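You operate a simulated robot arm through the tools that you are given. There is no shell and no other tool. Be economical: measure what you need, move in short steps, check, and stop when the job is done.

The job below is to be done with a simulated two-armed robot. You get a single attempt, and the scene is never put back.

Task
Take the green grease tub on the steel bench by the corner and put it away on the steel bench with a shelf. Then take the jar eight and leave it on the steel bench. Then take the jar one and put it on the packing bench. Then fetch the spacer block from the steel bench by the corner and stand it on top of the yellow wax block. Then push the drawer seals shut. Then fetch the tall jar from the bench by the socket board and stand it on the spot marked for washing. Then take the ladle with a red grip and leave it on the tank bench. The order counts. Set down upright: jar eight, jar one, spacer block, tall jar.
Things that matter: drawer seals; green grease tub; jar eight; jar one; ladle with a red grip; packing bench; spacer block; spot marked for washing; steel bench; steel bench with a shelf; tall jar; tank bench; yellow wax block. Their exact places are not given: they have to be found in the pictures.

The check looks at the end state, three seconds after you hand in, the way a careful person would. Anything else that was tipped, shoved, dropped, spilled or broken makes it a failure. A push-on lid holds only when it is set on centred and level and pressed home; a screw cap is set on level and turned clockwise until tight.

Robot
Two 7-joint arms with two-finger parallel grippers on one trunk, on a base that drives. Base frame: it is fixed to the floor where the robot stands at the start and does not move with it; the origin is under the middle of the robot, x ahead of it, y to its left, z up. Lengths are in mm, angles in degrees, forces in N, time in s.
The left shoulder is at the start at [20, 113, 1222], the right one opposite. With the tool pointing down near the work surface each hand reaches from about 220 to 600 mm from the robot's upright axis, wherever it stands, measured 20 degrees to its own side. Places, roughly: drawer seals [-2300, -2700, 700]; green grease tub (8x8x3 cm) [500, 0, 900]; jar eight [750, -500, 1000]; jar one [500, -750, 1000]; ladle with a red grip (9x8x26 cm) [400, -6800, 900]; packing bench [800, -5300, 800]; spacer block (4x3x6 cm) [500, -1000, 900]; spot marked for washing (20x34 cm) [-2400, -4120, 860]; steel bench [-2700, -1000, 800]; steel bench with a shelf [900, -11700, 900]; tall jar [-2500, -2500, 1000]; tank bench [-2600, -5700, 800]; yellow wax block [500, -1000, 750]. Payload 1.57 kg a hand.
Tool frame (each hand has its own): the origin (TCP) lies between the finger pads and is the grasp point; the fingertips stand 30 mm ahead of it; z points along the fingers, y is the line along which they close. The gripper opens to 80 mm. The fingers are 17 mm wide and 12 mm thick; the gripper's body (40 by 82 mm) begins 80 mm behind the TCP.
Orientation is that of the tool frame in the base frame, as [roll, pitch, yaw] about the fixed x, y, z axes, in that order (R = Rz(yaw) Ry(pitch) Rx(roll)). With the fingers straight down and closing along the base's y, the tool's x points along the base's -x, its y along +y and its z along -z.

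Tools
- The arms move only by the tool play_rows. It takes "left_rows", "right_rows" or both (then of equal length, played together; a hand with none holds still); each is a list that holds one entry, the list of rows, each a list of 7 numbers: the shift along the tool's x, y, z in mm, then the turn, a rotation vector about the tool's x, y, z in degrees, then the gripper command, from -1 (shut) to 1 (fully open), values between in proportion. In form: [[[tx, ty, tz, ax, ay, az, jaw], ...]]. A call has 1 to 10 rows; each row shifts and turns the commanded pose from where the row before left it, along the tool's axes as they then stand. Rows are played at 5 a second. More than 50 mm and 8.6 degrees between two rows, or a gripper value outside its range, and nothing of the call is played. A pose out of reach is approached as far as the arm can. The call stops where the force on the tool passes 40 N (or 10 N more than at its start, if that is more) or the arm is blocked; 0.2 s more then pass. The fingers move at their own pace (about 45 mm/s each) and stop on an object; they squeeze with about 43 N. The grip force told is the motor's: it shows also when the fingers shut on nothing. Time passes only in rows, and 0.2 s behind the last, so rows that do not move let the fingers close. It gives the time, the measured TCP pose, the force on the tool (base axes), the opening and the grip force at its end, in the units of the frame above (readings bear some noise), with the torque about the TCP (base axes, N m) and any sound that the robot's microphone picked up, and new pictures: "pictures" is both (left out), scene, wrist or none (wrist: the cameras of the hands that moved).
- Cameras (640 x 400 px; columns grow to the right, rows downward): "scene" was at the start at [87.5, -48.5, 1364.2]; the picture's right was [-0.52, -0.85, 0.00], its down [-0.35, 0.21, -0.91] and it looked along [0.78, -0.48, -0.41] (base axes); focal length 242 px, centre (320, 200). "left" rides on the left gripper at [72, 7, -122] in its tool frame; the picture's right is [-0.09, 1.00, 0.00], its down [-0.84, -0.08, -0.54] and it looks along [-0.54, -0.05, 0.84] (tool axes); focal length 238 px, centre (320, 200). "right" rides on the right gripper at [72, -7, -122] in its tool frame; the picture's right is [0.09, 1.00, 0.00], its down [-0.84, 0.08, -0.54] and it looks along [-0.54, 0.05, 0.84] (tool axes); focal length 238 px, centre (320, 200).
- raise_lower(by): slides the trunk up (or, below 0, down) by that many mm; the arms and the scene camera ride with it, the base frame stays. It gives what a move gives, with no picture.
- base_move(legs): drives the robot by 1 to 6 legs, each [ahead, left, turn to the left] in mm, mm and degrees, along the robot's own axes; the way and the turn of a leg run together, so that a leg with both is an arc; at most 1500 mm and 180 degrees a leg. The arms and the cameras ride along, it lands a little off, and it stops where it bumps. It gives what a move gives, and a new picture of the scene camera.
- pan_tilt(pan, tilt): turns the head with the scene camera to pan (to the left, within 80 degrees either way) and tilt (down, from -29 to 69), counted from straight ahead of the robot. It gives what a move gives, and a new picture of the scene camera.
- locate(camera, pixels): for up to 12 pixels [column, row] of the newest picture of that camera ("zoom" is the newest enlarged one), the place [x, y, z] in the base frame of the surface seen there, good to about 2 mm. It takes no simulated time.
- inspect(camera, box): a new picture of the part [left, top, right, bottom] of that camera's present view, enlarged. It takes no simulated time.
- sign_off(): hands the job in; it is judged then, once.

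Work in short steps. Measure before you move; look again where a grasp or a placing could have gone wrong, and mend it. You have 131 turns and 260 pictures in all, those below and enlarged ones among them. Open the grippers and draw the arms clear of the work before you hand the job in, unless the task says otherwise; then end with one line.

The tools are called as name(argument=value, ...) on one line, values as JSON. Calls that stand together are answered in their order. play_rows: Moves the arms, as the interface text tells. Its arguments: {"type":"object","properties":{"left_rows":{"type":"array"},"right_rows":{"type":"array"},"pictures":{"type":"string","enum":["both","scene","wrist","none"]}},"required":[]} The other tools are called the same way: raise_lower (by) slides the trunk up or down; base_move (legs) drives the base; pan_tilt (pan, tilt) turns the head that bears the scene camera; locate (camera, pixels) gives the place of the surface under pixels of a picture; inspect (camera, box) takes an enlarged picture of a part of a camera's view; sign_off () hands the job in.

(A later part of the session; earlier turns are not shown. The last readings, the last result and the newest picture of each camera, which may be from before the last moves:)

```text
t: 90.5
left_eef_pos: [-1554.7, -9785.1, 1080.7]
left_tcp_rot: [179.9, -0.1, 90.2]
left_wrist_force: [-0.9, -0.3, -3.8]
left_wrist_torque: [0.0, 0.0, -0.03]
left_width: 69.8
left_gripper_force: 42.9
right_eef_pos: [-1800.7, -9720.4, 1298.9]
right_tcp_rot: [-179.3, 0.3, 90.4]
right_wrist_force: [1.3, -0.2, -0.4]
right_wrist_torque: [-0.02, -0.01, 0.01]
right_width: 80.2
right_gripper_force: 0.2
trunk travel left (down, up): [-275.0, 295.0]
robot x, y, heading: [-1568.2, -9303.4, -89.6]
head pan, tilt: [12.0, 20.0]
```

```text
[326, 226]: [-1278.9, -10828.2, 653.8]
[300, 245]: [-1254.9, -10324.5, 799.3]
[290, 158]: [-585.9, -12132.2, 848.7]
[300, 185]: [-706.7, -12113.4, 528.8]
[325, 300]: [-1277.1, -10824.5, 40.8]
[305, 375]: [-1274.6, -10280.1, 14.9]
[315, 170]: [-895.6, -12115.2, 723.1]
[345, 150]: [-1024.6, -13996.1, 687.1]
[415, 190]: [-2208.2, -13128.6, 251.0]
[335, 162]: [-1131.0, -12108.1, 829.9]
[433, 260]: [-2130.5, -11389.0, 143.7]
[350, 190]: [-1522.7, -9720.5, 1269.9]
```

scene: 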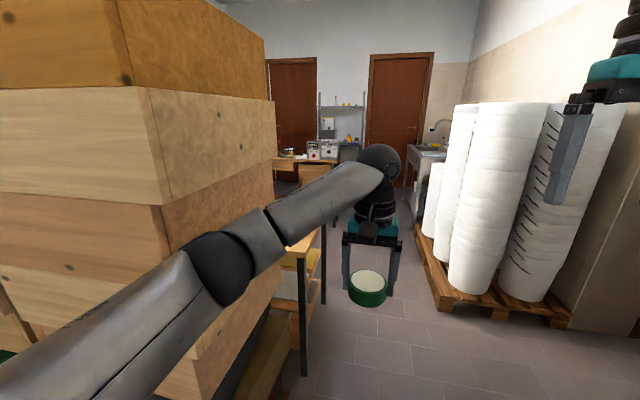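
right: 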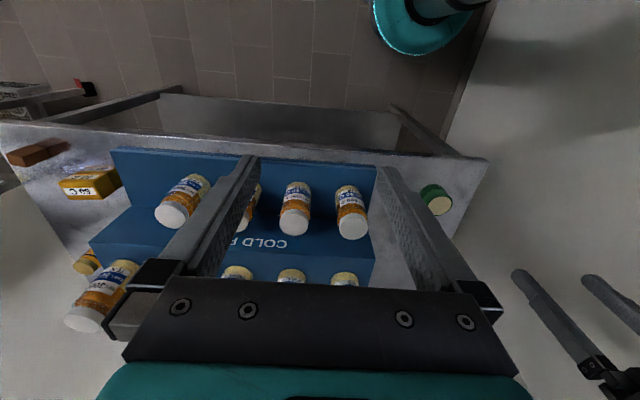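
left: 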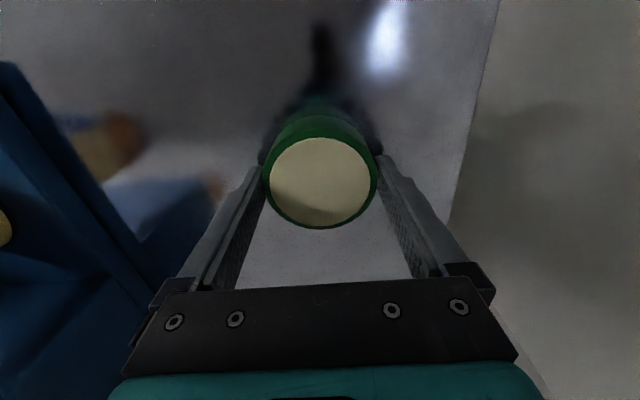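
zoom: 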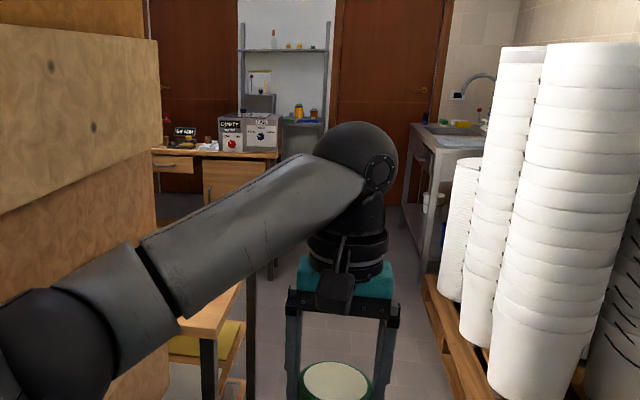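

The gap between table (y -10840) and desk (y -12100) is about 1240 mm. I go to y about -11450 and turn left to face +x.

base_move(legs=[[500, 0, 0], [500, -70, 0], [1150, 0, 0], [0, 0, 90]])

pan_tilt(pan=0, tilt=15)

```text
t: 105.2
left_eef_pos: [-1148.3, -11374.3, 1080.7]
left_tcp_rot: [179.9, -0.2, -177.1]
left_wrist_force: [0.1, -0.1, -3.6]
left_wrist_torque: [-0.03, 0.05, 0.02]
left_width: 69.7
left_gripper_force: 43.0
right_eef_pos: [-1201.3, -11623.3, 1300.1]
right_tcp_rot: [-179.2, 0.3, -177.1]
right_wrist_force: [-0.2, 0.3, 0.6]
right_wrist_torque: [-0.01, -0.02, -0.02]
right_width: 80.2
right_gripper_force: 0.0
trunk travel left (down, up): [-275.0, 295.0]
robot x, y, heading: [-1630.2, -11409.5, 2.7]
head pan, tilt: [12.0, 20.0]
```

scene: 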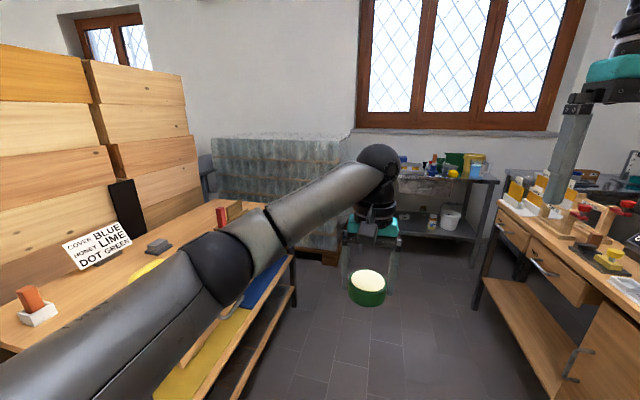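

```text
t: 106.0
left_eef_pos: [-1147.8, -11373.7, 1080.2]
left_tcp_rot: [179.9, -0.3, -177.2]
left_wrist_force: [0.5, -0.1, -3.5]
left_wrist_torque: [0.05, 0.0, 0.01]
left_width: 69.6
left_gripper_force: 42.8
right_eef_pos: [-1202.3, -11622.8, 1299.4]
right_tcp_rot: [-179.3, 0.1, -177.1]
right_wrist_force: [0.7, 0.4, -0.9]
right_wrist_torque: [0.0, 0.01, 0.01]
right_width: 80.0
right_gripper_force: 0.1
trunk travel left (down, up): [-275.0, 295.0]
robot x, y, heading: [-1625.6, -11409.4, 2.9]
head pan, tilt: [0.0, 15.0]
```

scene: 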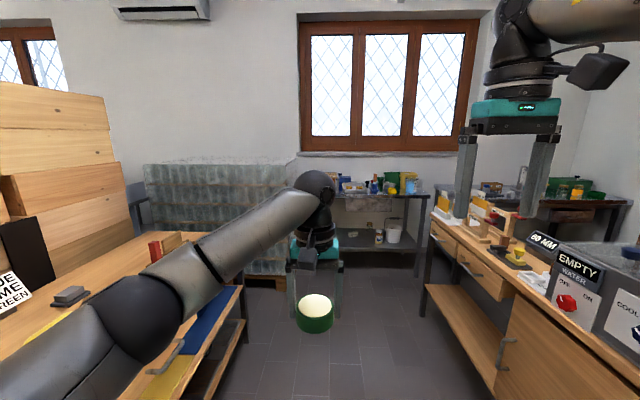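

The bench under the window (350-430, 190) has a lower shelf. I inspect it and measure.

inspect(camera="scene", box=[300, 150, 460, 280])

locate(camera="scene", pixels=[[430, 196], [340, 196], [380, 196], [420, 260], [240, 285], [435, 240], [425, 310], [245, 330], [290, 200], [400, 235], [350, 220], [600, 205]])

```text
3.08 times, centred on (380, 215) of scene
```

zoom: 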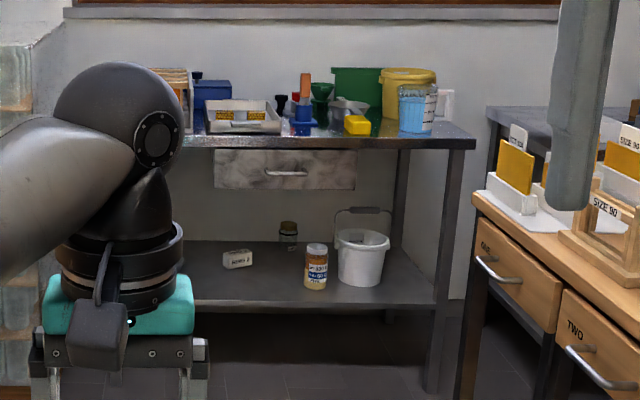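

```text
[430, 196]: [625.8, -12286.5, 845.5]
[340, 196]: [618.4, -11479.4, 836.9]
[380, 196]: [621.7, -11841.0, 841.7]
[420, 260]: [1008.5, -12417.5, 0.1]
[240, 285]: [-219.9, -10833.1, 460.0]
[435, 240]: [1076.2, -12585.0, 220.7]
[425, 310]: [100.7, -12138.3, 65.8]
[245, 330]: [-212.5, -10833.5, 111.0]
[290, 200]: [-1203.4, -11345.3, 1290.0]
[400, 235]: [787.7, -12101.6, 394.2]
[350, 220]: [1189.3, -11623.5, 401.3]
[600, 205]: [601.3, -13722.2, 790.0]
```

The target bench front is x 620, top z about 845-850. I straighten and drive to about x 100, then look closely.

base_move(legs=[[0, 0, -2.8], [1400, 0, 0], [320, 0, 0]])

pan_tilt(pan=-12, tilt=32)

```text
t: 115.0
left_eef_pos: [561.3, -11412.8, 1080.2]
left_tcp_rot: [179.9, -0.2, 179.2]
left_wrist_force: [0.2, -0.3, -3.9]
left_wrist_torque: [-0.02, -0.01, 0.02]
left_width: 69.9
left_gripper_force: 43.2
right_eef_pos: [492.8, -11658.1, 1299.8]
right_tcp_rot: [-179.3, 0.2, 179.4]
right_wrist_force: [-0.2, -0.3, 0.2]
right_wrist_torque: [0.01, 0.05, 0.0]
right_width: 79.9
right_gripper_force: 0.1
trunk travel left (down, up): [-275.0, 295.0]
robot x, y, heading: [76.2, -11416.8, -0.4]
head pan, tilt: [0.0, 15.0]
```

scene: 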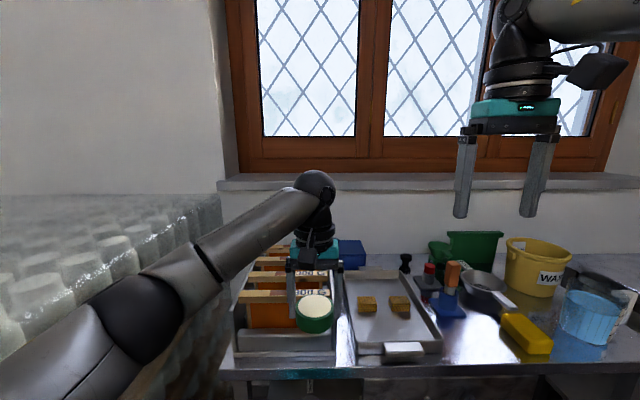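

```text
t: 115.8
left_eef_pos: [560.6, -11411.1, 1080.6]
left_tcp_rot: [179.9, -0.2, 179.2]
left_wrist_force: [-0.5, 0.1, -4.1]
left_wrist_torque: [0.02, 0.03, 0.01]
left_width: 69.7
left_gripper_force: 43.1
right_eef_pos: [492.0, -11656.7, 1299.8]
right_tcp_rot: [-179.3, 0.3, 179.4]
right_wrist_force: [0.0, -0.7, -0.2]
right_wrist_torque: [-0.02, 0.02, 0.04]
right_width: 79.9
right_gripper_force: 0.1
trunk travel left (down, up): [-275.0, 295.0]
robot x, y, heading: [74.4, -11419.2, -0.7]
head pan, tilt: [-12.0, 32.0]
```

scene: 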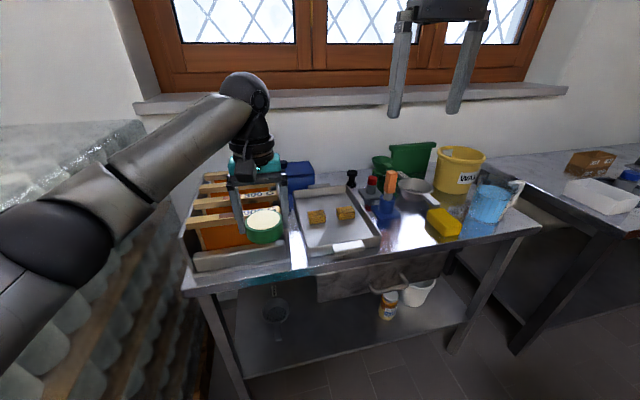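

There's free bench top around (405,240), between the tray and the yellow block. I measure it.

locate(camera="scene", pixels=[[405, 240], [400, 252], [385, 262], [380, 240], [425, 238], [410, 215], [390, 210], [445, 225], [430, 250], [500, 235], [470, 240], [375, 225]])

inspect(camera="scene", box=[320, 150, 540, 290])

```text
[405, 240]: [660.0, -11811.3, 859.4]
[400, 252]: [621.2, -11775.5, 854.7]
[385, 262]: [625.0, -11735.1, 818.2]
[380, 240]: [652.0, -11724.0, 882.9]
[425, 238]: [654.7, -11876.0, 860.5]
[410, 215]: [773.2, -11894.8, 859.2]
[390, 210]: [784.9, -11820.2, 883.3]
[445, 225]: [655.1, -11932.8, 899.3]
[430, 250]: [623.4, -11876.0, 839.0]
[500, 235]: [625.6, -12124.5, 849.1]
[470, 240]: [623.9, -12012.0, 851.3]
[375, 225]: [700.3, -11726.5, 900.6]
```

```text
2.86 times, centred on (430, 220) of scene
```

zoom: 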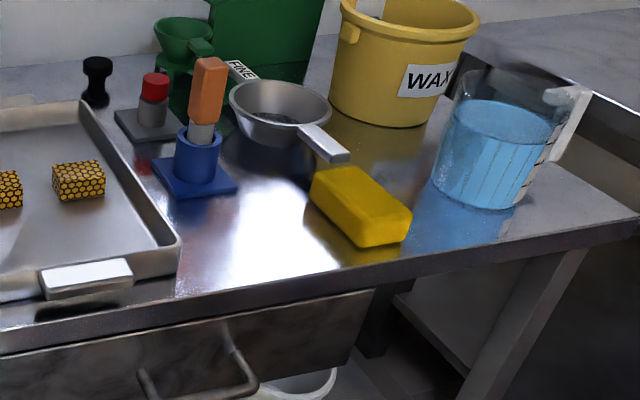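

locate(camera="zoom", pixels=[[180, 240], [165, 215], [230, 225], [260, 270], [312, 200], [350, 240], [240, 190], [150, 165], [300, 165], [345, 155], [130, 160], [180, 285]])

base_move(legs=[[0, -300, 0.5], [110, 0, 0]])

```text
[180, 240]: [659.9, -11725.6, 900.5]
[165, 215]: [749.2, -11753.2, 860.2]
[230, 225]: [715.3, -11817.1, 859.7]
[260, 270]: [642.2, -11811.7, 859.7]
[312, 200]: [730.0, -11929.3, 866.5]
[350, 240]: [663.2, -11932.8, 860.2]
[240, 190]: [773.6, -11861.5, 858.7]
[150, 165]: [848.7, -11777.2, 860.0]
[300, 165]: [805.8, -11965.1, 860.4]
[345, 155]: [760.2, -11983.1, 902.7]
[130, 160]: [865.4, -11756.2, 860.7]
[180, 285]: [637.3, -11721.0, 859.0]
```

```text
t: 118.7
left_eef_pos: [669.4, -11718.7, 1080.3]
left_tcp_rot: [179.9, -0.3, 179.1]
left_wrist_force: [1.5, 0.0, -3.9]
left_wrist_torque: [-0.03, 0.05, 0.0]
left_width: 69.7
left_gripper_force: 42.9
right_eef_pos: [600.2, -11963.6, 1299.7]
right_tcp_rot: [-179.3, 0.2, 179.3]
right_wrist_force: [0.6, 0.4, 0.2]
right_wrist_torque: [0.01, 0.04, 0.04]
right_width: 80.0
right_gripper_force: 0.1
trunk travel left (down, up): [-275.0, 295.0]
robot x, y, heading: [187.7, -11722.4, -0.7]
head pan, tilt: [-12.0, 32.0]
```

scene: 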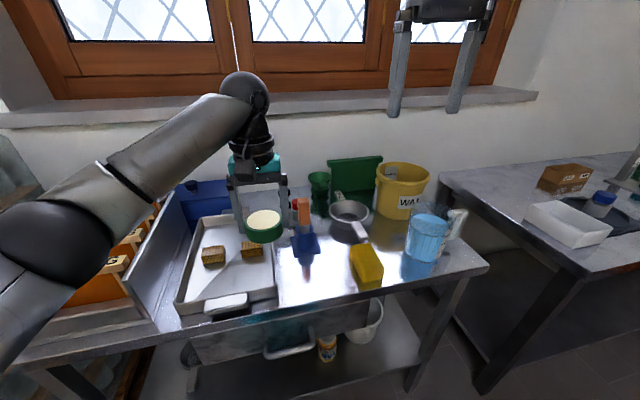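

The gap's free centre is about (690, -11830) at z 860. I move over it and descend to z ~900.

play_rows(left_rows=[[[-7, -37, 0, 0, 0, 0, -1], [-7, -37, 0, 0, 0, 0, -1], [-7, -37, 0, 0, 0, 0, -1], [0, 0, 45, 0, 0, 0, -1], [0, 0, 45, 0, 0, 0, -1], [0, 0, 45, 0, 0, 0, -1], [0, 0, 35, 0, 0, 0, -1], [0, 0, 0, 0, 0, 0, -1]]])

```text
t: 120.5
left_eef_pos: [682.4, -11824.9, 912.3]
left_tcp_rot: [179.9, -0.2, 179.1]
left_wrist_force: [-0.6, 0.2, -3.6]
left_wrist_torque: [0.05, 0.0, -0.06]
left_width: 69.7
left_gripper_force: 43.4
left hand out of reach, approached as far as the arm can: row 3, 7
right_eef_pos: [599.2, -11964.1, 1299.3]
right_tcp_rot: [-179.2, 0.4, 179.3]
right_wrist_force: [-1.1, -0.2, 0.2]
right_wrist_torque: [-0.01, 0.01, 0.03]
right_width: 79.9
right_gripper_force: 0.1
trunk travel left (down, up): [-275.0, 295.0]
robot x, y, heading: [188.7, -11720.5, -0.7]
head pan, tilt: [-12.0, 32.0]
```

scene: 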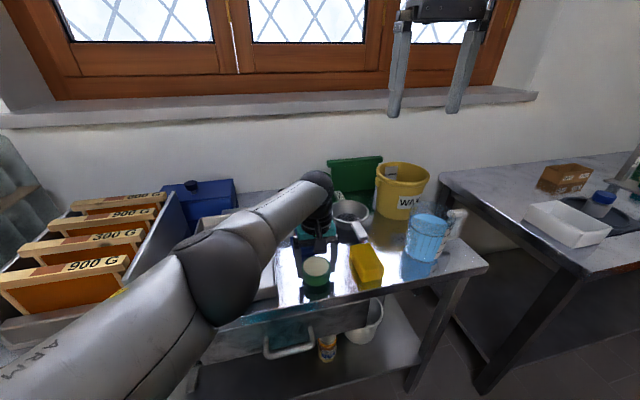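
left: 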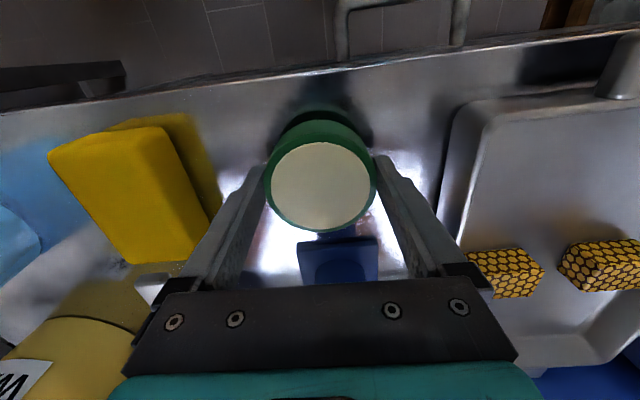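

The tub hangs centred in the gap, 14 mm too high at the limit of reach. I lower the trunk 13 mm.

raise_lower(by=-13)

```text
t: 121.1
left_eef_pos: [682.5, -11824.0, 898.7]
left_tcp_rot: [179.9, -0.2, 179.1]
left_wrist_force: [0.7, -0.2, -3.7]
left_wrist_torque: [0.01, 0.01, 0.04]
left_width: 69.7
left_gripper_force: 43.2
right_eef_pos: [598.6, -11962.6, 1286.8]
right_tcp_rot: [-179.2, 0.3, 179.3]
right_wrist_force: [-0.3, 0.3, -0.1]
right_wrist_torque: [0.0, -0.04, -0.03]
right_width: 79.6
right_gripper_force: 0.0
trunk travel left (down, up): [-262.0, 308.0]
robot x, y, heading: [181.5, -11725.6, -0.7]
head pan, tilt: [-12.0, 32.0]
```

Force still shows the tub's weight; I lower 3 mm more, then release and lift straight up.

raise_lower(by=-3)

play_rows(left_rows=[[[0, 0, 0, 0, 0, 0, 0.9], [0, 0, 0, 0, 0, 0, 0.95], [0, 0, 0, 0, 0, 0, 1], [0, 0, -45, 0, 0, 0, 1], [0, 0, -45, 0, 0, 0, 1], [0, 0, -45, 0, 0, 0, 1], [0, 0, -45, 0, 0, 0, 1], [30, 30, 0, 0, 0, 0, 1], [35, 30, 0, 0, 0, 0, 1], [45, 20, 0, 0, 0, 0, 1]]], pictures="scene")

```text
t: 121.6
left_eef_pos: [682.2, -11823.7, 897.2]
left_tcp_rot: [179.9, -0.2, 179.1]
left_wrist_force: [-0.3, 0.7, 4.8]
left_wrist_torque: [-0.11, 0.22, -0.06]
left_width: 69.8
left_gripper_force: 42.9
right_eef_pos: [597.4, -11963.4, 1283.8]
right_tcp_rot: [-179.2, 0.3, 179.3]
right_wrist_force: [-0.4, -0.5, 1.0]
right_wrist_torque: [-0.01, -0.04, -0.04]
right_width: 79.9
right_gripper_force: 0.0
trunk travel left (down, up): [-259.0, 311.0]
robot x, y, heading: [188.9, -11722.2, -0.8]
head pan, tilt: [-12.0, 32.0]
```

```text
t: 123.8
left_eef_pos: [571.6, -11739.6, 1075.0]
left_tcp_rot: [179.7, -0.2, 179.2]
left_wrist_force: [-0.4, -0.4, 0.1]
left_wrist_torque: [-0.04, -0.03, -0.01]
left_width: 79.9
left_gripper_force: 0.1
right_eef_pos: [597.5, -11962.8, 1283.5]
right_tcp_rot: [-179.2, 0.3, 179.2]
right_wrist_force: [-0.4, 0.4, 0.2]
right_wrist_torque: [-0.01, 0.0, 0.02]
right_width: 80.4
right_gripper_force: 0.1
trunk travel left (down, up): [-259.0, 311.0]
robot x, y, heading: [183.0, -11721.9, -0.6]
head pan, tilt: [-12.0, 32.0]
```

scene: 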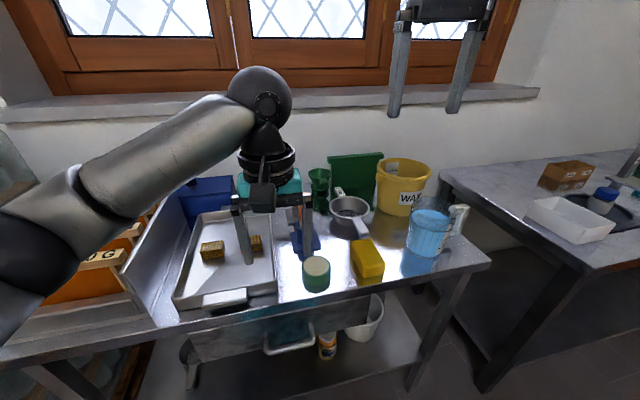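

The tub stands well on the bench. I extend the left arm again to tuck the elbow, back out the way I came and turn to face +y.

play_rows(left_rows=[[[-45, 10, -20, 0, 0, 0, 1], [-45, 10, -20, 0, 0, 0, 1], [0, 0, 0, 0, 0, 0, 1]]], pictures="none")

base_move(legs=[[-110, 0, 0], [0, 300, 0], [-1000, 0, 0.5], [-690, 0, 0], [0, 0, 90]])

pan_tilt(pan=0, tilt=15)

```text
refused: row 1 steps farther than a row can; nothing moved
```

```text
t: 138.6
left_eef_pos: [-1583.5, -11035.0, 1077.3]
left_tcp_rot: [179.9, -0.2, -92.4]
left_wrist_force: [-0.6, 0.1, 0.1]
left_wrist_torque: [-0.03, -0.02, 0.04]
left_width: 80.2
left_gripper_force: 0.2
right_eef_pos: [-1360.2, -11017.0, 1283.5]
right_tcp_rot: [-179.2, 0.4, -92.3]
right_wrist_force: [0.5, -0.2, -0.4]
right_wrist_torque: [0.01, -0.02, -0.01]
right_width: 80.0
right_gripper_force: 0.0
trunk travel left (down, up): [-259.0, 311.0]
robot x, y, heading: [-1612.2, -11421.9, 87.8]
head pan, tilt: [-12.0, 32.0]
```

scene: 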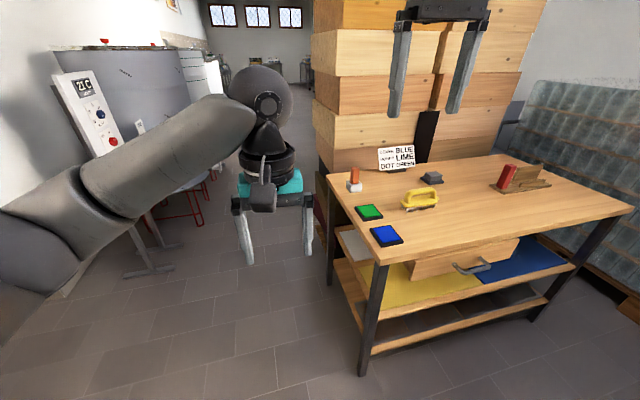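

```text
t: 139.4
left_eef_pos: [-1583.4, -11035.3, 1076.8]
left_tcp_rot: [179.8, -0.2, -92.4]
left_wrist_force: [-0.5, 0.1, 0.4]
left_wrist_torque: [-0.04, -0.01, 0.02]
left_width: 79.9
left_gripper_force: 0.0
right_eef_pos: [-1358.9, -11015.6, 1284.1]
right_tcp_rot: [-179.2, 0.3, -92.1]
right_wrist_force: [-0.1, -0.3, 0.7]
right_wrist_torque: [0.02, 0.0, -0.02]
right_width: 79.8
right_gripper_force: 0.0
trunk travel left (down, up): [-259.0, 311.0]
robot x, y, heading: [-1607.3, -11426.6, 87.8]
head pan, tilt: [0.0, 15.0]
```

scene: 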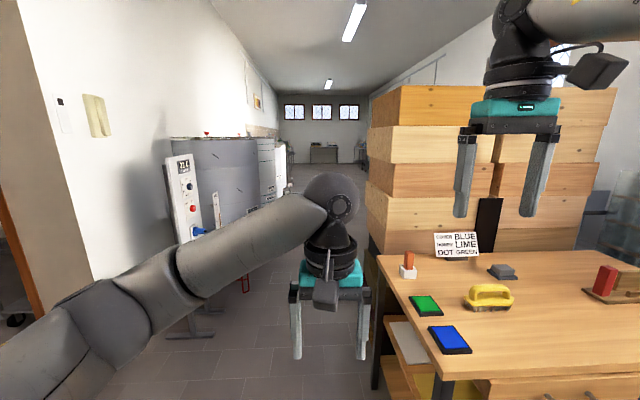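

I straighten heading, draw the hands more in line, and measure the left obstacles (stand at 190,330).

play_rows(left_rows=[[[-40, 0, -20, 0, 0, 0, 1], [-40, 0, -20, 0, 0, 0, 1], [0, 0, 0, 0, 0, 0, 1]]], right_rows=[[[0, 30, 0, 0, 0, 0, 1], [0, 30, 0, 0, 0, 0, 1], [0, 0, 0, 0, 0, 0, 1]]], pictures="none")

locate(camera="scene", pixels=[[213, 330], [190, 333], [200, 220], [245, 280], [372, 230], [375, 380], [374, 130], [260, 170], [60, 150], [285, 190]])

```text
t: 140.2
left_eef_pos: [-1576.7, -10955.2, 1118.2]
left_tcp_rot: [179.9, -0.3, -92.5]
left_wrist_force: [0.2, 0.4, -0.7]
left_wrist_torque: [0.01, -0.02, 0.03]
left_width: 79.9
left_gripper_force: 0.1
right_eef_pos: [-1419.6, -11016.8, 1282.9]
right_tcp_rot: [-179.3, 0.4, -92.4]
right_wrist_force: [0.0, 0.6, -0.6]
right_wrist_torque: [-0.02, 0.05, 0.02]
right_width: 79.9
right_gripper_force: 0.0
trunk travel left (down, up): [-259.0, 311.0]
robot x, y, heading: [-1612.3, -11423.4, 87.9]
head pan, tilt: [0.0, 15.0]
```

```text
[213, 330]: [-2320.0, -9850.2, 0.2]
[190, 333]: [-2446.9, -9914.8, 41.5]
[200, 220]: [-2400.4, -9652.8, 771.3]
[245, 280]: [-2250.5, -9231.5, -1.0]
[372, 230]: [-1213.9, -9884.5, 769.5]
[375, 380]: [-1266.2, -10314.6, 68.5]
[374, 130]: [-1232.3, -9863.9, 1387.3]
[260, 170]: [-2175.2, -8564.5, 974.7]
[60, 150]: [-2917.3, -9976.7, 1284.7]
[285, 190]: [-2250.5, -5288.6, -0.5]
```

base_move(legs=[[0, 0, 2.2], [700, -25, 0], [800, 0, 0]])

```text
t: 148.2
left_eef_pos: [-1556.8, -9466.1, 1117.8]
left_tcp_rot: [179.9, -0.2, -91.3]
left_wrist_force: [-0.1, -0.2, -1.0]
left_wrist_torque: [-0.02, 0.04, 0.03]
left_width: 80.0
left_gripper_force: 0.0
right_eef_pos: [-1399.9, -9523.7, 1282.2]
right_tcp_rot: [-179.4, 0.4, -91.0]
right_wrist_force: [0.3, 0.1, 0.0]
right_wrist_torque: [0.02, 0.03, 0.0]
right_width: 80.3
right_gripper_force: 0.0
trunk travel left (down, up): [-259.0, 311.0]
robot x, y, heading: [-1582.7, -9936.5, 89.2]
head pan, tilt: [0.0, 15.0]
```

scene: 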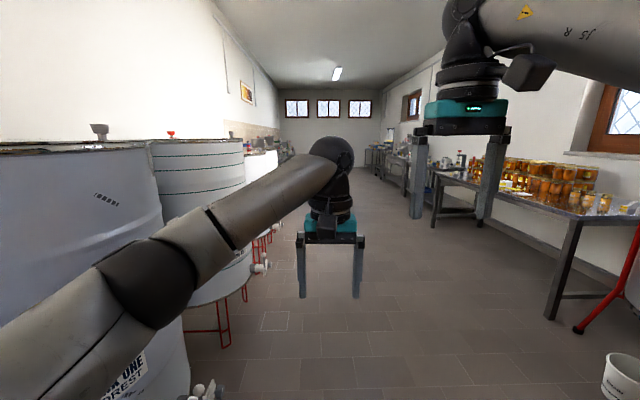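

Clear; I drive on down the aisle, shifting to x about -1080, up to y about -1600.

base_move(legs=[[900, 0, 0.8], [1400, -500, 0], [1500, 0, 0], [1500, 0, 0], [1500, 0, 0], [1450, 0, 0]])

```text
t: 187.8
left_eef_pos: [-1205.3, -1226.9, 1118.7]
left_tcp_rot: [179.8, -0.2, -89.9]
left_wrist_force: [0.3, 0.5, -0.1]
left_wrist_torque: [0.0, 0.02, 0.0]
left_width: 80.0
left_gripper_force: 0.0
right_eef_pos: [-1046.7, -1280.3, 1282.9]
right_tcp_rot: [-179.3, 0.3, -89.6]
right_wrist_force: [-0.1, 0.2, 0.0]
right_wrist_torque: [-0.01, 0.0, 0.02]
right_width: 80.1
right_gripper_force: 0.1
trunk travel left (down, up): [-259.0, 311.0]
robot x, y, heading: [-1217.9, -1697.8, 90.3]
head pan, tilt: [0.0, 15.0]
```

scene: 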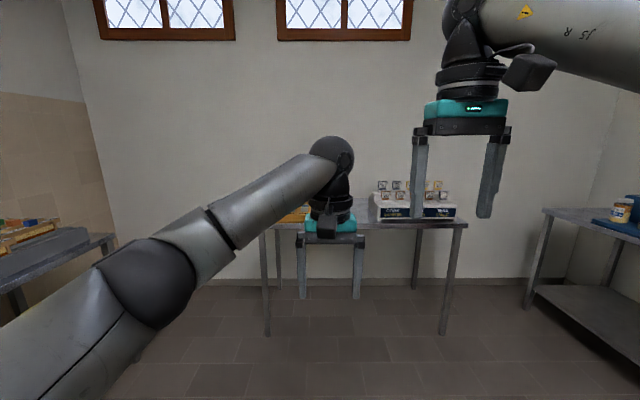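

The aisle end is reached. I turn to face +x and drive back into the slot before the corner bench, stopping short at about x -150, y -390.

base_move(legs=[[0, 0, -90.3], [0, 650, 0], [1070, 0, 0], [0, 660, 0]])

pan_tilt(pan=-15, tilt=30)

```text
t: 203.5
left_eef_pos: [293.8, -375.0, 1116.9]
left_tcp_rot: [179.9, -0.3, -179.4]
left_wrist_force: [-0.2, 0.5, 0.9]
left_wrist_torque: [-0.04, 0.01, -0.02]
left_width: 80.0
left_gripper_force: 0.0
right_eef_pos: [242.3, -534.8, 1283.2]
right_tcp_rot: [-179.3, 0.4, -179.3]
right_wrist_force: [-0.4, 0.6, 0.5]
right_wrist_torque: [-0.01, -0.01, 0.02]
right_width: 80.2
right_gripper_force: 0.1
trunk travel left (down, up): [-259.0, 311.0]
robot x, y, heading: [-179.4, -366.4, 0.8]
head pan, tilt: [0.0, 15.0]
```

scene: 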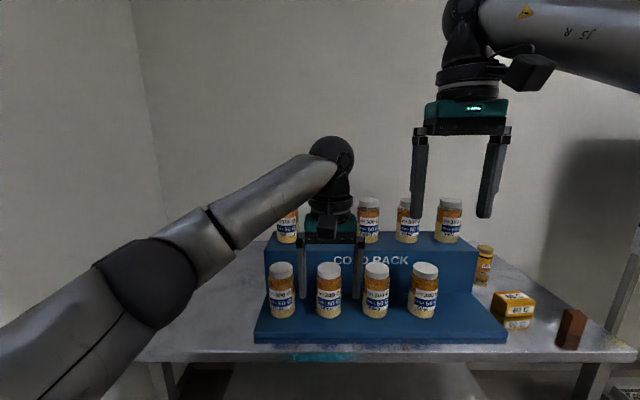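

```text
t: 204.3
left_eef_pos: [294.2, -374.9, 1118.4]
left_tcp_rot: [179.7, -0.2, -179.5]
left_wrist_force: [-0.4, -0.1, 0.0]
left_wrist_torque: [0.0, -0.02, 0.0]
left_width: 80.3
left_gripper_force: 0.0
right_eef_pos: [241.9, -536.4, 1282.0]
right_tcp_rot: [-179.2, 0.4, -179.4]
right_wrist_force: [0.7, -0.6, -0.6]
right_wrist_torque: [-0.01, -0.01, -0.01]
right_width: 79.6
right_gripper_force: 0.1
trunk travel left (down, up): [-259.0, 311.0]
robot x, y, heading: [-179.2, -359.7, 0.6]
head pan, tilt: [-15.0, 30.0]
```

scene: 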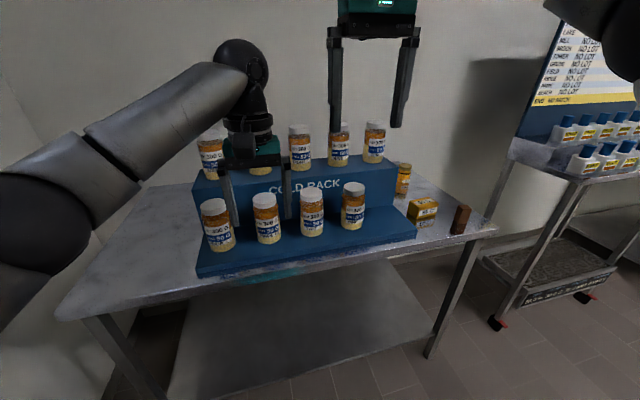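

I retract the left arm out of the way, raise the trunk 60 mm for reach, and measure the bench edge and jar eight.

play_rows(left_rows=[[[45, 15, 0, 0, 0, 0, 1], [45, 15, 0, 0, 0, 0, 1], [45, 15, 0, 0, 0, 0, 1], [45, 15, 0, 0, 0, 0, 1], [20, 40, 0, 0, 0, 0, 1]]], pictures="none")

raise_lower(by=66)

locate(camera="scene", pixels=[[300, 130], [338, 125], [308, 170], [290, 135], [311, 133], [300, 270], [310, 255], [400, 245], [100, 318], [300, 150], [338, 165], [355, 186]])

pan_tilt(pan=-10, tilt=30)

```text
t: 205.5
left_eef_pos: [90.0, -274.6, 1113.6]
left_tcp_rot: [179.9, -0.2, -179.5]
left_wrist_force: [0.5, -0.3, 0.7]
left_wrist_torque: [0.02, 0.0, -0.02]
left_width: 80.1
left_gripper_force: 0.1
right_eef_pos: [241.6, -534.9, 1283.9]
right_tcp_rot: [-179.4, 0.5, -179.3]
right_wrist_force: [0.5, 0.2, 0.4]
right_wrist_torque: [-0.01, -0.02, 0.03]
right_width: 80.2
right_gripper_force: 0.1
trunk travel left (down, up): [-259.0, 311.0]
robot x, y, heading: [-174.5, -363.6, 0.4]
head pan, tilt: [-15.0, 30.0]
```

```text
t: 206.5
left_eef_pos: [92.5, -278.9, 1180.0]
left_tcp_rot: [179.9, -0.2, -179.6]
left_wrist_force: [0.4, 0.3, 0.3]
left_wrist_torque: [0.0, 0.04, 0.02]
left_width: 80.3
left_gripper_force: 0.1
right_eef_pos: [243.0, -536.3, 1350.5]
right_tcp_rot: [-179.3, 0.4, -179.4]
right_wrist_force: [0.1, 0.6, -0.4]
right_wrist_torque: [0.01, 0.04, 0.03]
right_width: 79.8
right_gripper_force: 0.1
trunk travel left (down, up): [-325.0, 245.0]
robot x, y, heading: [-176.2, -364.2, 0.5]
head pan, tilt: [-15.0, 30.0]
```

```text
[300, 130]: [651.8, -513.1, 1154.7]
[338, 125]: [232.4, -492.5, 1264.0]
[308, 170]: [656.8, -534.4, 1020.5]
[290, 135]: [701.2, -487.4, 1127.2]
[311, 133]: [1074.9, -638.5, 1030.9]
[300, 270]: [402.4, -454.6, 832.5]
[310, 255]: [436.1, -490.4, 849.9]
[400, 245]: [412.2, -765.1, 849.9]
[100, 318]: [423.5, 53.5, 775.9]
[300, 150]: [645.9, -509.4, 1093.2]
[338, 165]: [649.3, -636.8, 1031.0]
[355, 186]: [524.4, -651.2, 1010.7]
```

```text
t: 207.2
left_eef_pos: [91.5, -277.9, 1179.3]
left_tcp_rot: [179.9, -0.2, -179.7]
left_wrist_force: [0.5, 0.1, -0.3]
left_wrist_torque: [0.01, -0.01, -0.04]
left_width: 80.0
left_gripper_force: 0.2
right_eef_pos: [241.6, -535.1, 1349.5]
right_tcp_rot: [-179.3, 0.5, -179.4]
right_wrist_force: [0.0, 0.4, 0.2]
right_wrist_torque: [0.02, 0.0, 0.03]
right_width: 79.9
right_gripper_force: 0.0
trunk travel left (down, up): [-325.0, 245.0]
robot x, y, heading: [-179.2, -364.1, 0.6]
head pan, tilt: [-10.0, 30.0]
```

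scene: 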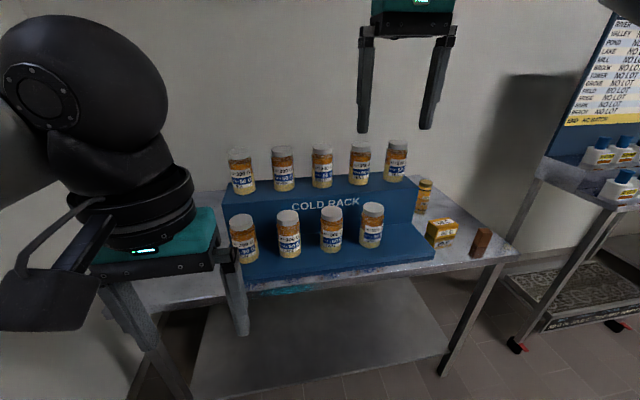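

inspect(camera="scene", box=[270, 130, 420, 260])

locate(camera="scene", pixels=[[322, 149], [314, 150], [331, 150], [322, 154], [323, 187], [312, 185], [333, 185], [372, 206], [365, 207], [380, 207], [371, 247], [312, 155]])

```text
3.08 times, centred on (345, 195) of scene
```

zoom: 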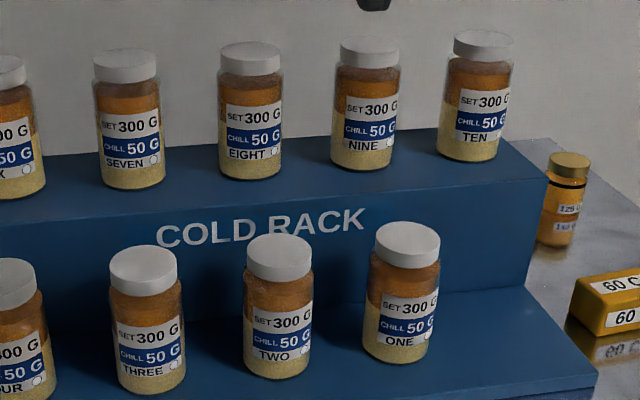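

```text
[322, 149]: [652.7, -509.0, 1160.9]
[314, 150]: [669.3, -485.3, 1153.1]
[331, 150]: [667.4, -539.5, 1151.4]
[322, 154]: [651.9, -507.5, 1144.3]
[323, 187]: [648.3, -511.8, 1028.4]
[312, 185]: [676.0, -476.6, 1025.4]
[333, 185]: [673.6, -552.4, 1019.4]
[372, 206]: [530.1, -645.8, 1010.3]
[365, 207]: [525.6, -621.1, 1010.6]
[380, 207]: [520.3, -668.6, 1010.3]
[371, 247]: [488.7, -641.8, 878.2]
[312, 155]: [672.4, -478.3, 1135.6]
```

Jar eight centre is about (677, -512), top 1161, base about 1018. I drive ahead 280 mm to bring it into reach.

base_move(legs=[[240, 0, -0.5], [40, 0, 0]])

```text
t: 209.4
left_eef_pos: [371.0, -278.1, 1178.9]
left_tcp_rot: [179.7, -0.2, 179.8]
left_wrist_force: [0.3, 0.1, -0.4]
left_wrist_torque: [0.02, 0.03, 0.02]
left_width: 79.7
left_gripper_force: 0.0
right_eef_pos: [521.0, -539.0, 1347.4]
right_tcp_rot: [-179.2, 0.3, 179.9]
right_wrist_force: [0.8, 0.0, 0.4]
right_wrist_torque: [-0.02, 0.04, 0.0]
right_width: 80.1
right_gripper_force: 0.1
trunk travel left (down, up): [-325.0, 245.0]
robot x, y, heading: [100.4, -360.7, -0.0]
head pan, tilt: [-10.0, 30.0]
```

scene: 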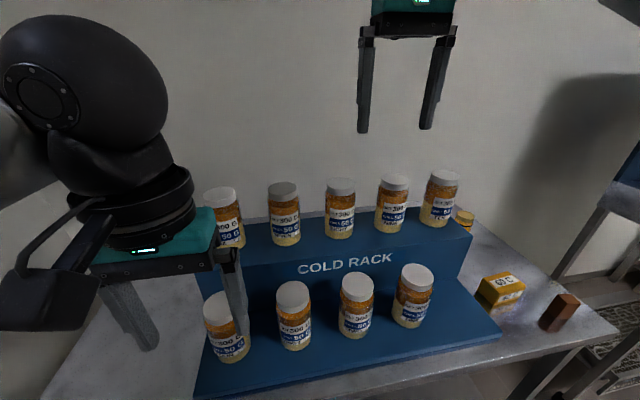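

I tilt the right hand 20° forward and move to a pre-grasp just over jar eight.

play_rows(right_rows=[[[0, 0, 0, 0, -7, 0, 1], [0, 0, 0, 0, -7, 0, 1], [0, 0, 0, 0, -6, 0, 1], [-15, 7, 45, 0, 0, 0, 1], [-15, 7, 45, 0, 0, 0, 1], [-15, 7, 45, 0, 0, 0, 1], [-16, 6, 44, 0, 0, 0, 1], [0, 0, 0, 0, 0, 0, 1]]])

```text
t: 211.2
left_eef_pos: [370.2, -278.8, 1178.6]
left_tcp_rot: [179.8, -0.2, 179.8]
left_wrist_force: [-1.2, 0.7, -0.1]
left_wrist_torque: [0.02, -0.02, 0.01]
left_width: 80.0
left_gripper_force: 0.1
right_eef_pos: [633.7, -512.6, 1199.9]
right_tcp_rot: [-179.3, 20.5, -179.7]
right_wrist_force: [-0.1, 0.3, -0.7]
right_wrist_torque: [-0.02, -0.02, -0.02]
right_width: 79.9
right_gripper_force: 0.1
trunk travel left (down, up): [-325.0, 245.0]
robot x, y, heading: [100.2, -365.9, -0.0]
head pan, tilt: [-10.0, 30.0]
```

scene: 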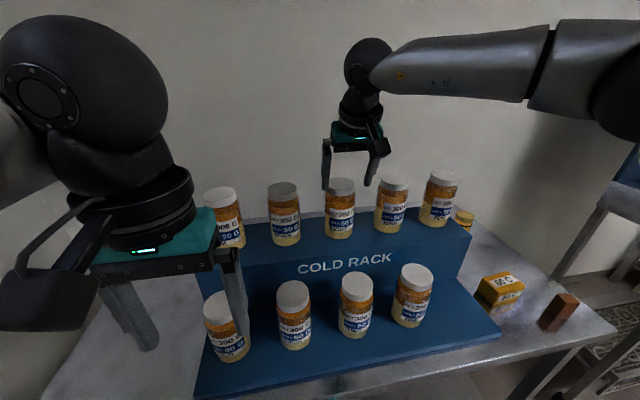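
right: 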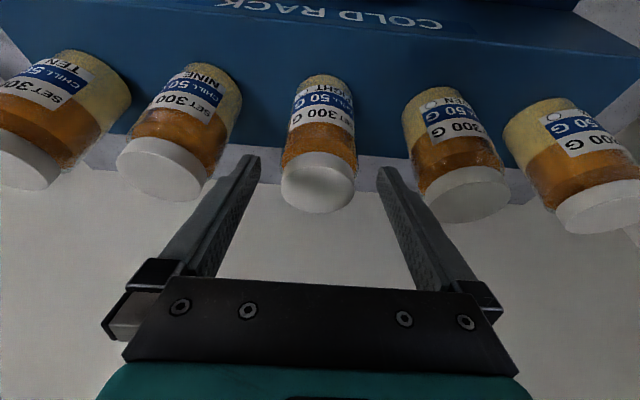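

The jar sits centred between the fingers. I verify the lid position from the wrist camera.

locate(camera="right", pixels=[[318, 183], [284, 180], [353, 180], [318, 160], [318, 205], [320, 110]])

```text
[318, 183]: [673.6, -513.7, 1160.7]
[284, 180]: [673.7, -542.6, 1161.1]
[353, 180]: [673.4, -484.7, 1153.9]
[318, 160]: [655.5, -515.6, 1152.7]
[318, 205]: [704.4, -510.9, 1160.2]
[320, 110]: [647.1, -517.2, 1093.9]
```

Lid centre (677,-513). I advance 103 mm along the fingers and close.

play_rows(right_rows=[[[-2, 0, 35, 0, 0, 0, 1], [-2, 0, 35, 0, 0, 0, 1], [-2, 0, 33, 0, 0, 0, 1], [0, 0, 0, 0, 0, 0, 1], [0, 0, 0, 0, 0, 0, -1], [0, 0, 0, 0, 0, 0, -1], [0, 0, 0, 0, 0, 0, -1]]])

```text
t: 212.8
left_eef_pos: [368.7, -279.5, 1179.8]
left_tcp_rot: [179.9, -0.1, 179.8]
left_wrist_force: [0.2, 0.4, -0.1]
left_wrist_torque: [-0.02, -0.01, 0.0]
left_width: 79.9
left_gripper_force: 0.1
right_eef_pos: [652.2, -532.4, 1112.4]
right_tcp_rot: [-179.3, 20.7, -179.8]
right_wrist_force: [-6.4, 3.2, 6.6]
right_wrist_torque: [0.11, 0.23, 0.13]
right_width: 19.8
right_gripper_force: 6.7
right hand out of reach, approached as far as the arm can: row 1, 2, 3
trunk travel left (down, up): [-325.0, 245.0]
robot x, y, heading: [100.9, -361.3, 0.1]
head pan, tilt: [-10.0, 30.0]
```

scene: 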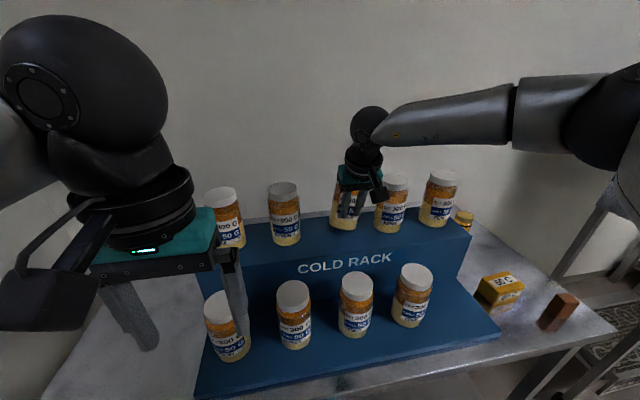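
right: 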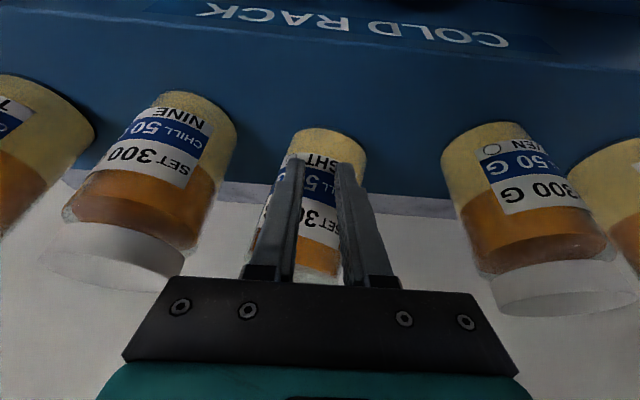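

The arm ran out of reach and the fingers closed in front of the jar's widest part. I open, back off along the tool axis and look.

play_rows(right_rows=[[[0, 0, 0, 0, 0, 0, 1], [0, 0, 0, 0, 0, 0, 1], [0, 0, 0, 0, 0, 0, 1], [0, 0, 0, 0, 0, 0, 1], [0, 0, -40, 0, 0, 0, 1], [0, 0, -40, 0, 0, 0, 1], [0, 0, -30, 0, 0, 0, 1]]])

```text
t: 214.4
left_eef_pos: [369.7, -279.1, 1179.6]
left_tcp_rot: [179.8, 0.0, 179.8]
left_wrist_force: [0.0, -0.8, 0.2]
left_wrist_torque: [-0.04, -0.01, -0.03]
left_width: 80.0
left_gripper_force: 0.0
right_eef_pos: [613.1, -532.1, 1216.2]
right_tcp_rot: [-179.3, 20.5, -179.8]
right_wrist_force: [-0.4, -0.9, 0.6]
right_wrist_torque: [0.02, -0.03, 0.02]
right_width: 80.3
right_gripper_force: 0.1
trunk travel left (down, up): [-325.0, 245.0]
robot x, y, heading: [104.2, -359.3, 0.0]
head pan, tilt: [-10.0, 30.0]
```

scene: 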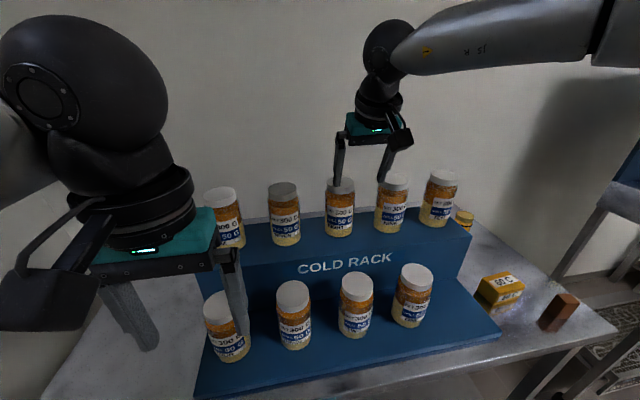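
right: 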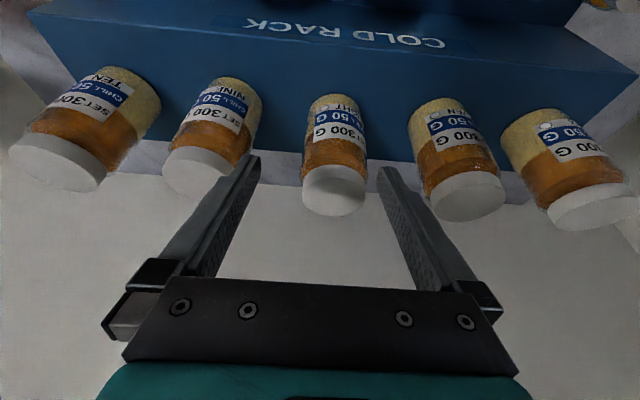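

The jar is still upright, moved slightly. I locate it anew; a stronger tilt (50°) will give the missing reach.

locate(camera="right", pixels=[[335, 188], [303, 187], [366, 187], [335, 167], [335, 210], [335, 140]])

inspect(camera="scene", box=[260, 150, 480, 280])

```text
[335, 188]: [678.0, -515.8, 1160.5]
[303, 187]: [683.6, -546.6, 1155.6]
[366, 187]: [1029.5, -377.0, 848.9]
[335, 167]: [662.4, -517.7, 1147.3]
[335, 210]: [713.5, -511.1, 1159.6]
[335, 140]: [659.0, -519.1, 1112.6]
```

```text
2.91 times, centred on (370, 215) of scene
```

zoom: 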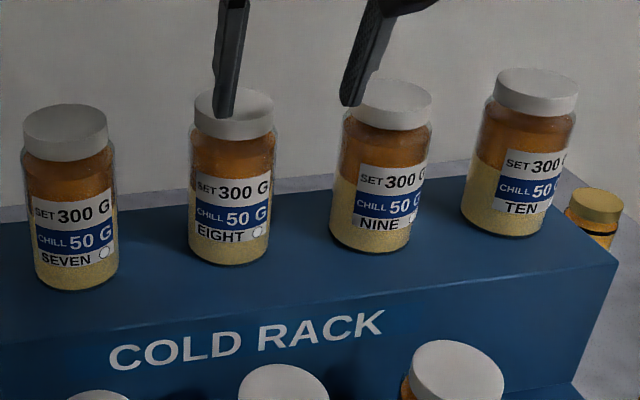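

Jar centre now about (687,-517). I tilt 30° further, line up on the approach line.

play_rows(right_rows=[[[0, 0, 0, 0, -8, 0, 1], [0, 0, 0, 0, -8, 0, 1], [0, 0, 0, 0, -8, 0, 1], [0, 0, 0, 0, -6, 0, 1], [20, 8, 18, 0, 0, 0, 1], [21, 7, 17, 0, 0, 0, 1], [0, 0, 0, 0, 0, 0, 1]]], pictures="wrist")

```text
t: 216.0
left_eef_pos: [369.7, -278.8, 1179.4]
left_tcp_rot: [179.8, -0.3, 179.8]
left_wrist_force: [0.2, -0.5, -1.4]
left_wrist_torque: [0.0, -0.03, 0.0]
left_width: 80.0
left_gripper_force: 0.1
right_eef_pos: [613.3, -519.7, 1163.3]
right_tcp_rot: [-179.0, 50.4, -179.1]
right_wrist_force: [0.8, -0.3, 0.4]
right_wrist_torque: [0.04, 0.03, -0.02]
right_width: 80.0
right_gripper_force: 0.0
trunk travel left (down, up): [-325.0, 245.0]
robot x, y, heading: [99.1, -365.8, -0.1]
head pan, tilt: [-10.0, 30.0]
```

right: 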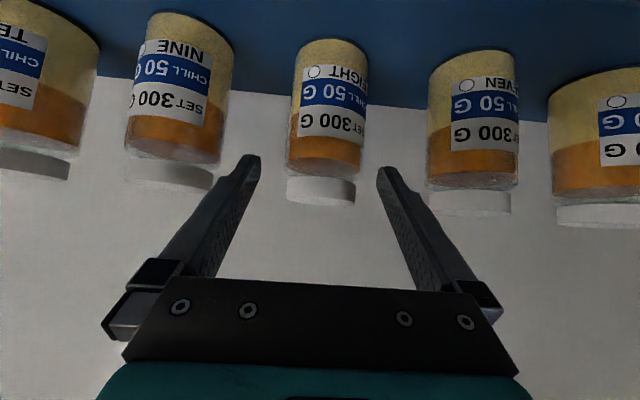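

Aligned. I advance 90 mm along the tool axis with fingers open and check the reach before closing.

play_rows(right_rows=[[[0, 1, 30, 0, 0, 0, 1], [0, 1, 30, 0, 0, 0, 1], [0, 0, 30, 0, 0, 0, 1], [0, 0, 0, 0, 0, 0, 1]]], pictures="wrist")

```text
t: 217.0
left_eef_pos: [369.7, -279.3, 1179.3]
left_tcp_rot: [179.8, -0.2, 179.8]
left_wrist_force: [0.2, -0.2, -0.1]
left_wrist_torque: [-0.03, 0.01, 0.0]
left_width: 79.8
left_gripper_force: 0.0
right_eef_pos: [682.8, -514.9, 1100.2]
right_tcp_rot: [-178.9, 50.4, -179.2]
right_wrist_force: [-0.9, -0.2, 0.9]
right_wrist_torque: [0.0, 0.04, -0.01]
right_width: 79.9
right_gripper_force: 0.1
trunk travel left (down, up): [-325.0, 245.0]
robot x, y, heading: [99.3, -360.1, 0.1]
head pan, tilt: [-10.0, 30.0]
```

right: 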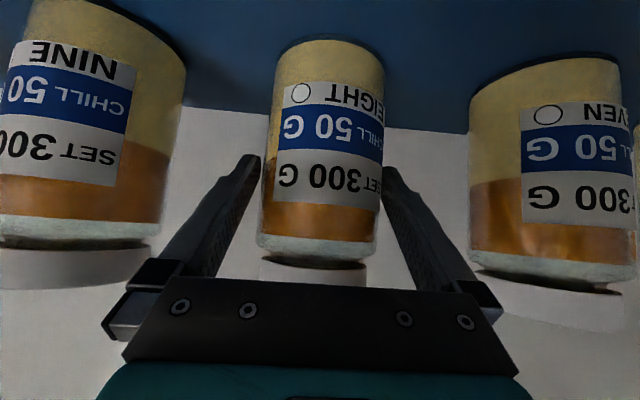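

Within reach; the jar is between the fingers. I close and lift 80 mm straight up.

play_rows(right_rows=[[[0, 0, 0, 0, 0, 0, -1], [0, 0, 0, 0, 0, 0, -1], [0, 0, 0, 0, 0, 0, -1], [0, 0, 0, 0, 0, 0, -1], [-31, 0, -25, 0, 0, 0, -1], [-31, 0, -25, 0, 0, 0, -1], [0, 0, 0, 0, 0, 0, -1]]])

```text
t: 218.6
left_eef_pos: [370.8, -280.0, 1179.1]
left_tcp_rot: [179.7, -0.2, 179.8]
left_wrist_force: [0.0, -1.0, 0.4]
left_wrist_torque: [-0.02, 0.02, 0.01]
left_width: 79.8
left_gripper_force: 0.0
right_eef_pos: [681.5, -514.0, 1178.5]
right_tcp_rot: [-178.9, 50.2, -179.3]
right_wrist_force: [0.0, -0.7, -7.6]
right_wrist_torque: [0.0, 0.08, -0.01]
right_width: 72.1
right_gripper_force: 43.1
trunk travel left (down, up): [-325.0, 245.0]
robot x, y, heading: [100.9, -361.8, 0.1]
head pan, tilt: [-10.0, 30.0]
```

scene: 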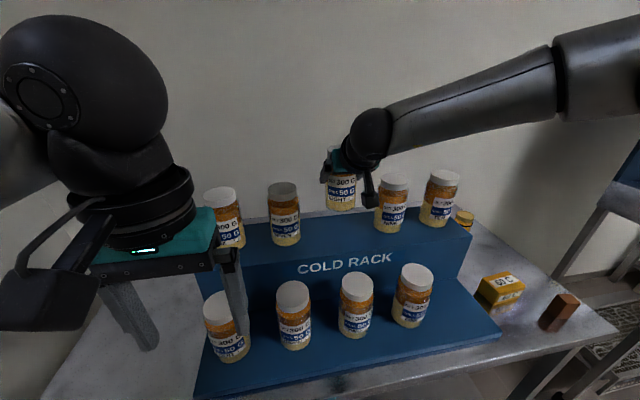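
right: 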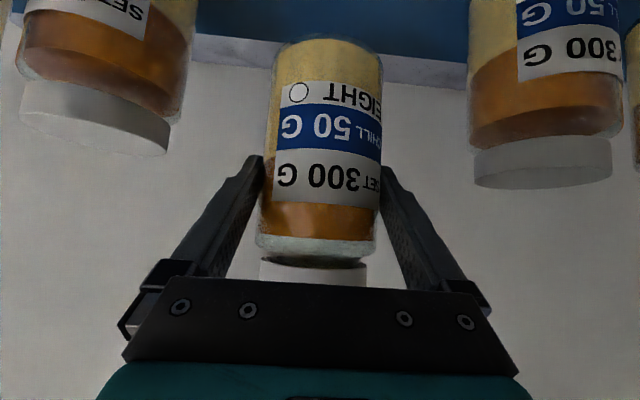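

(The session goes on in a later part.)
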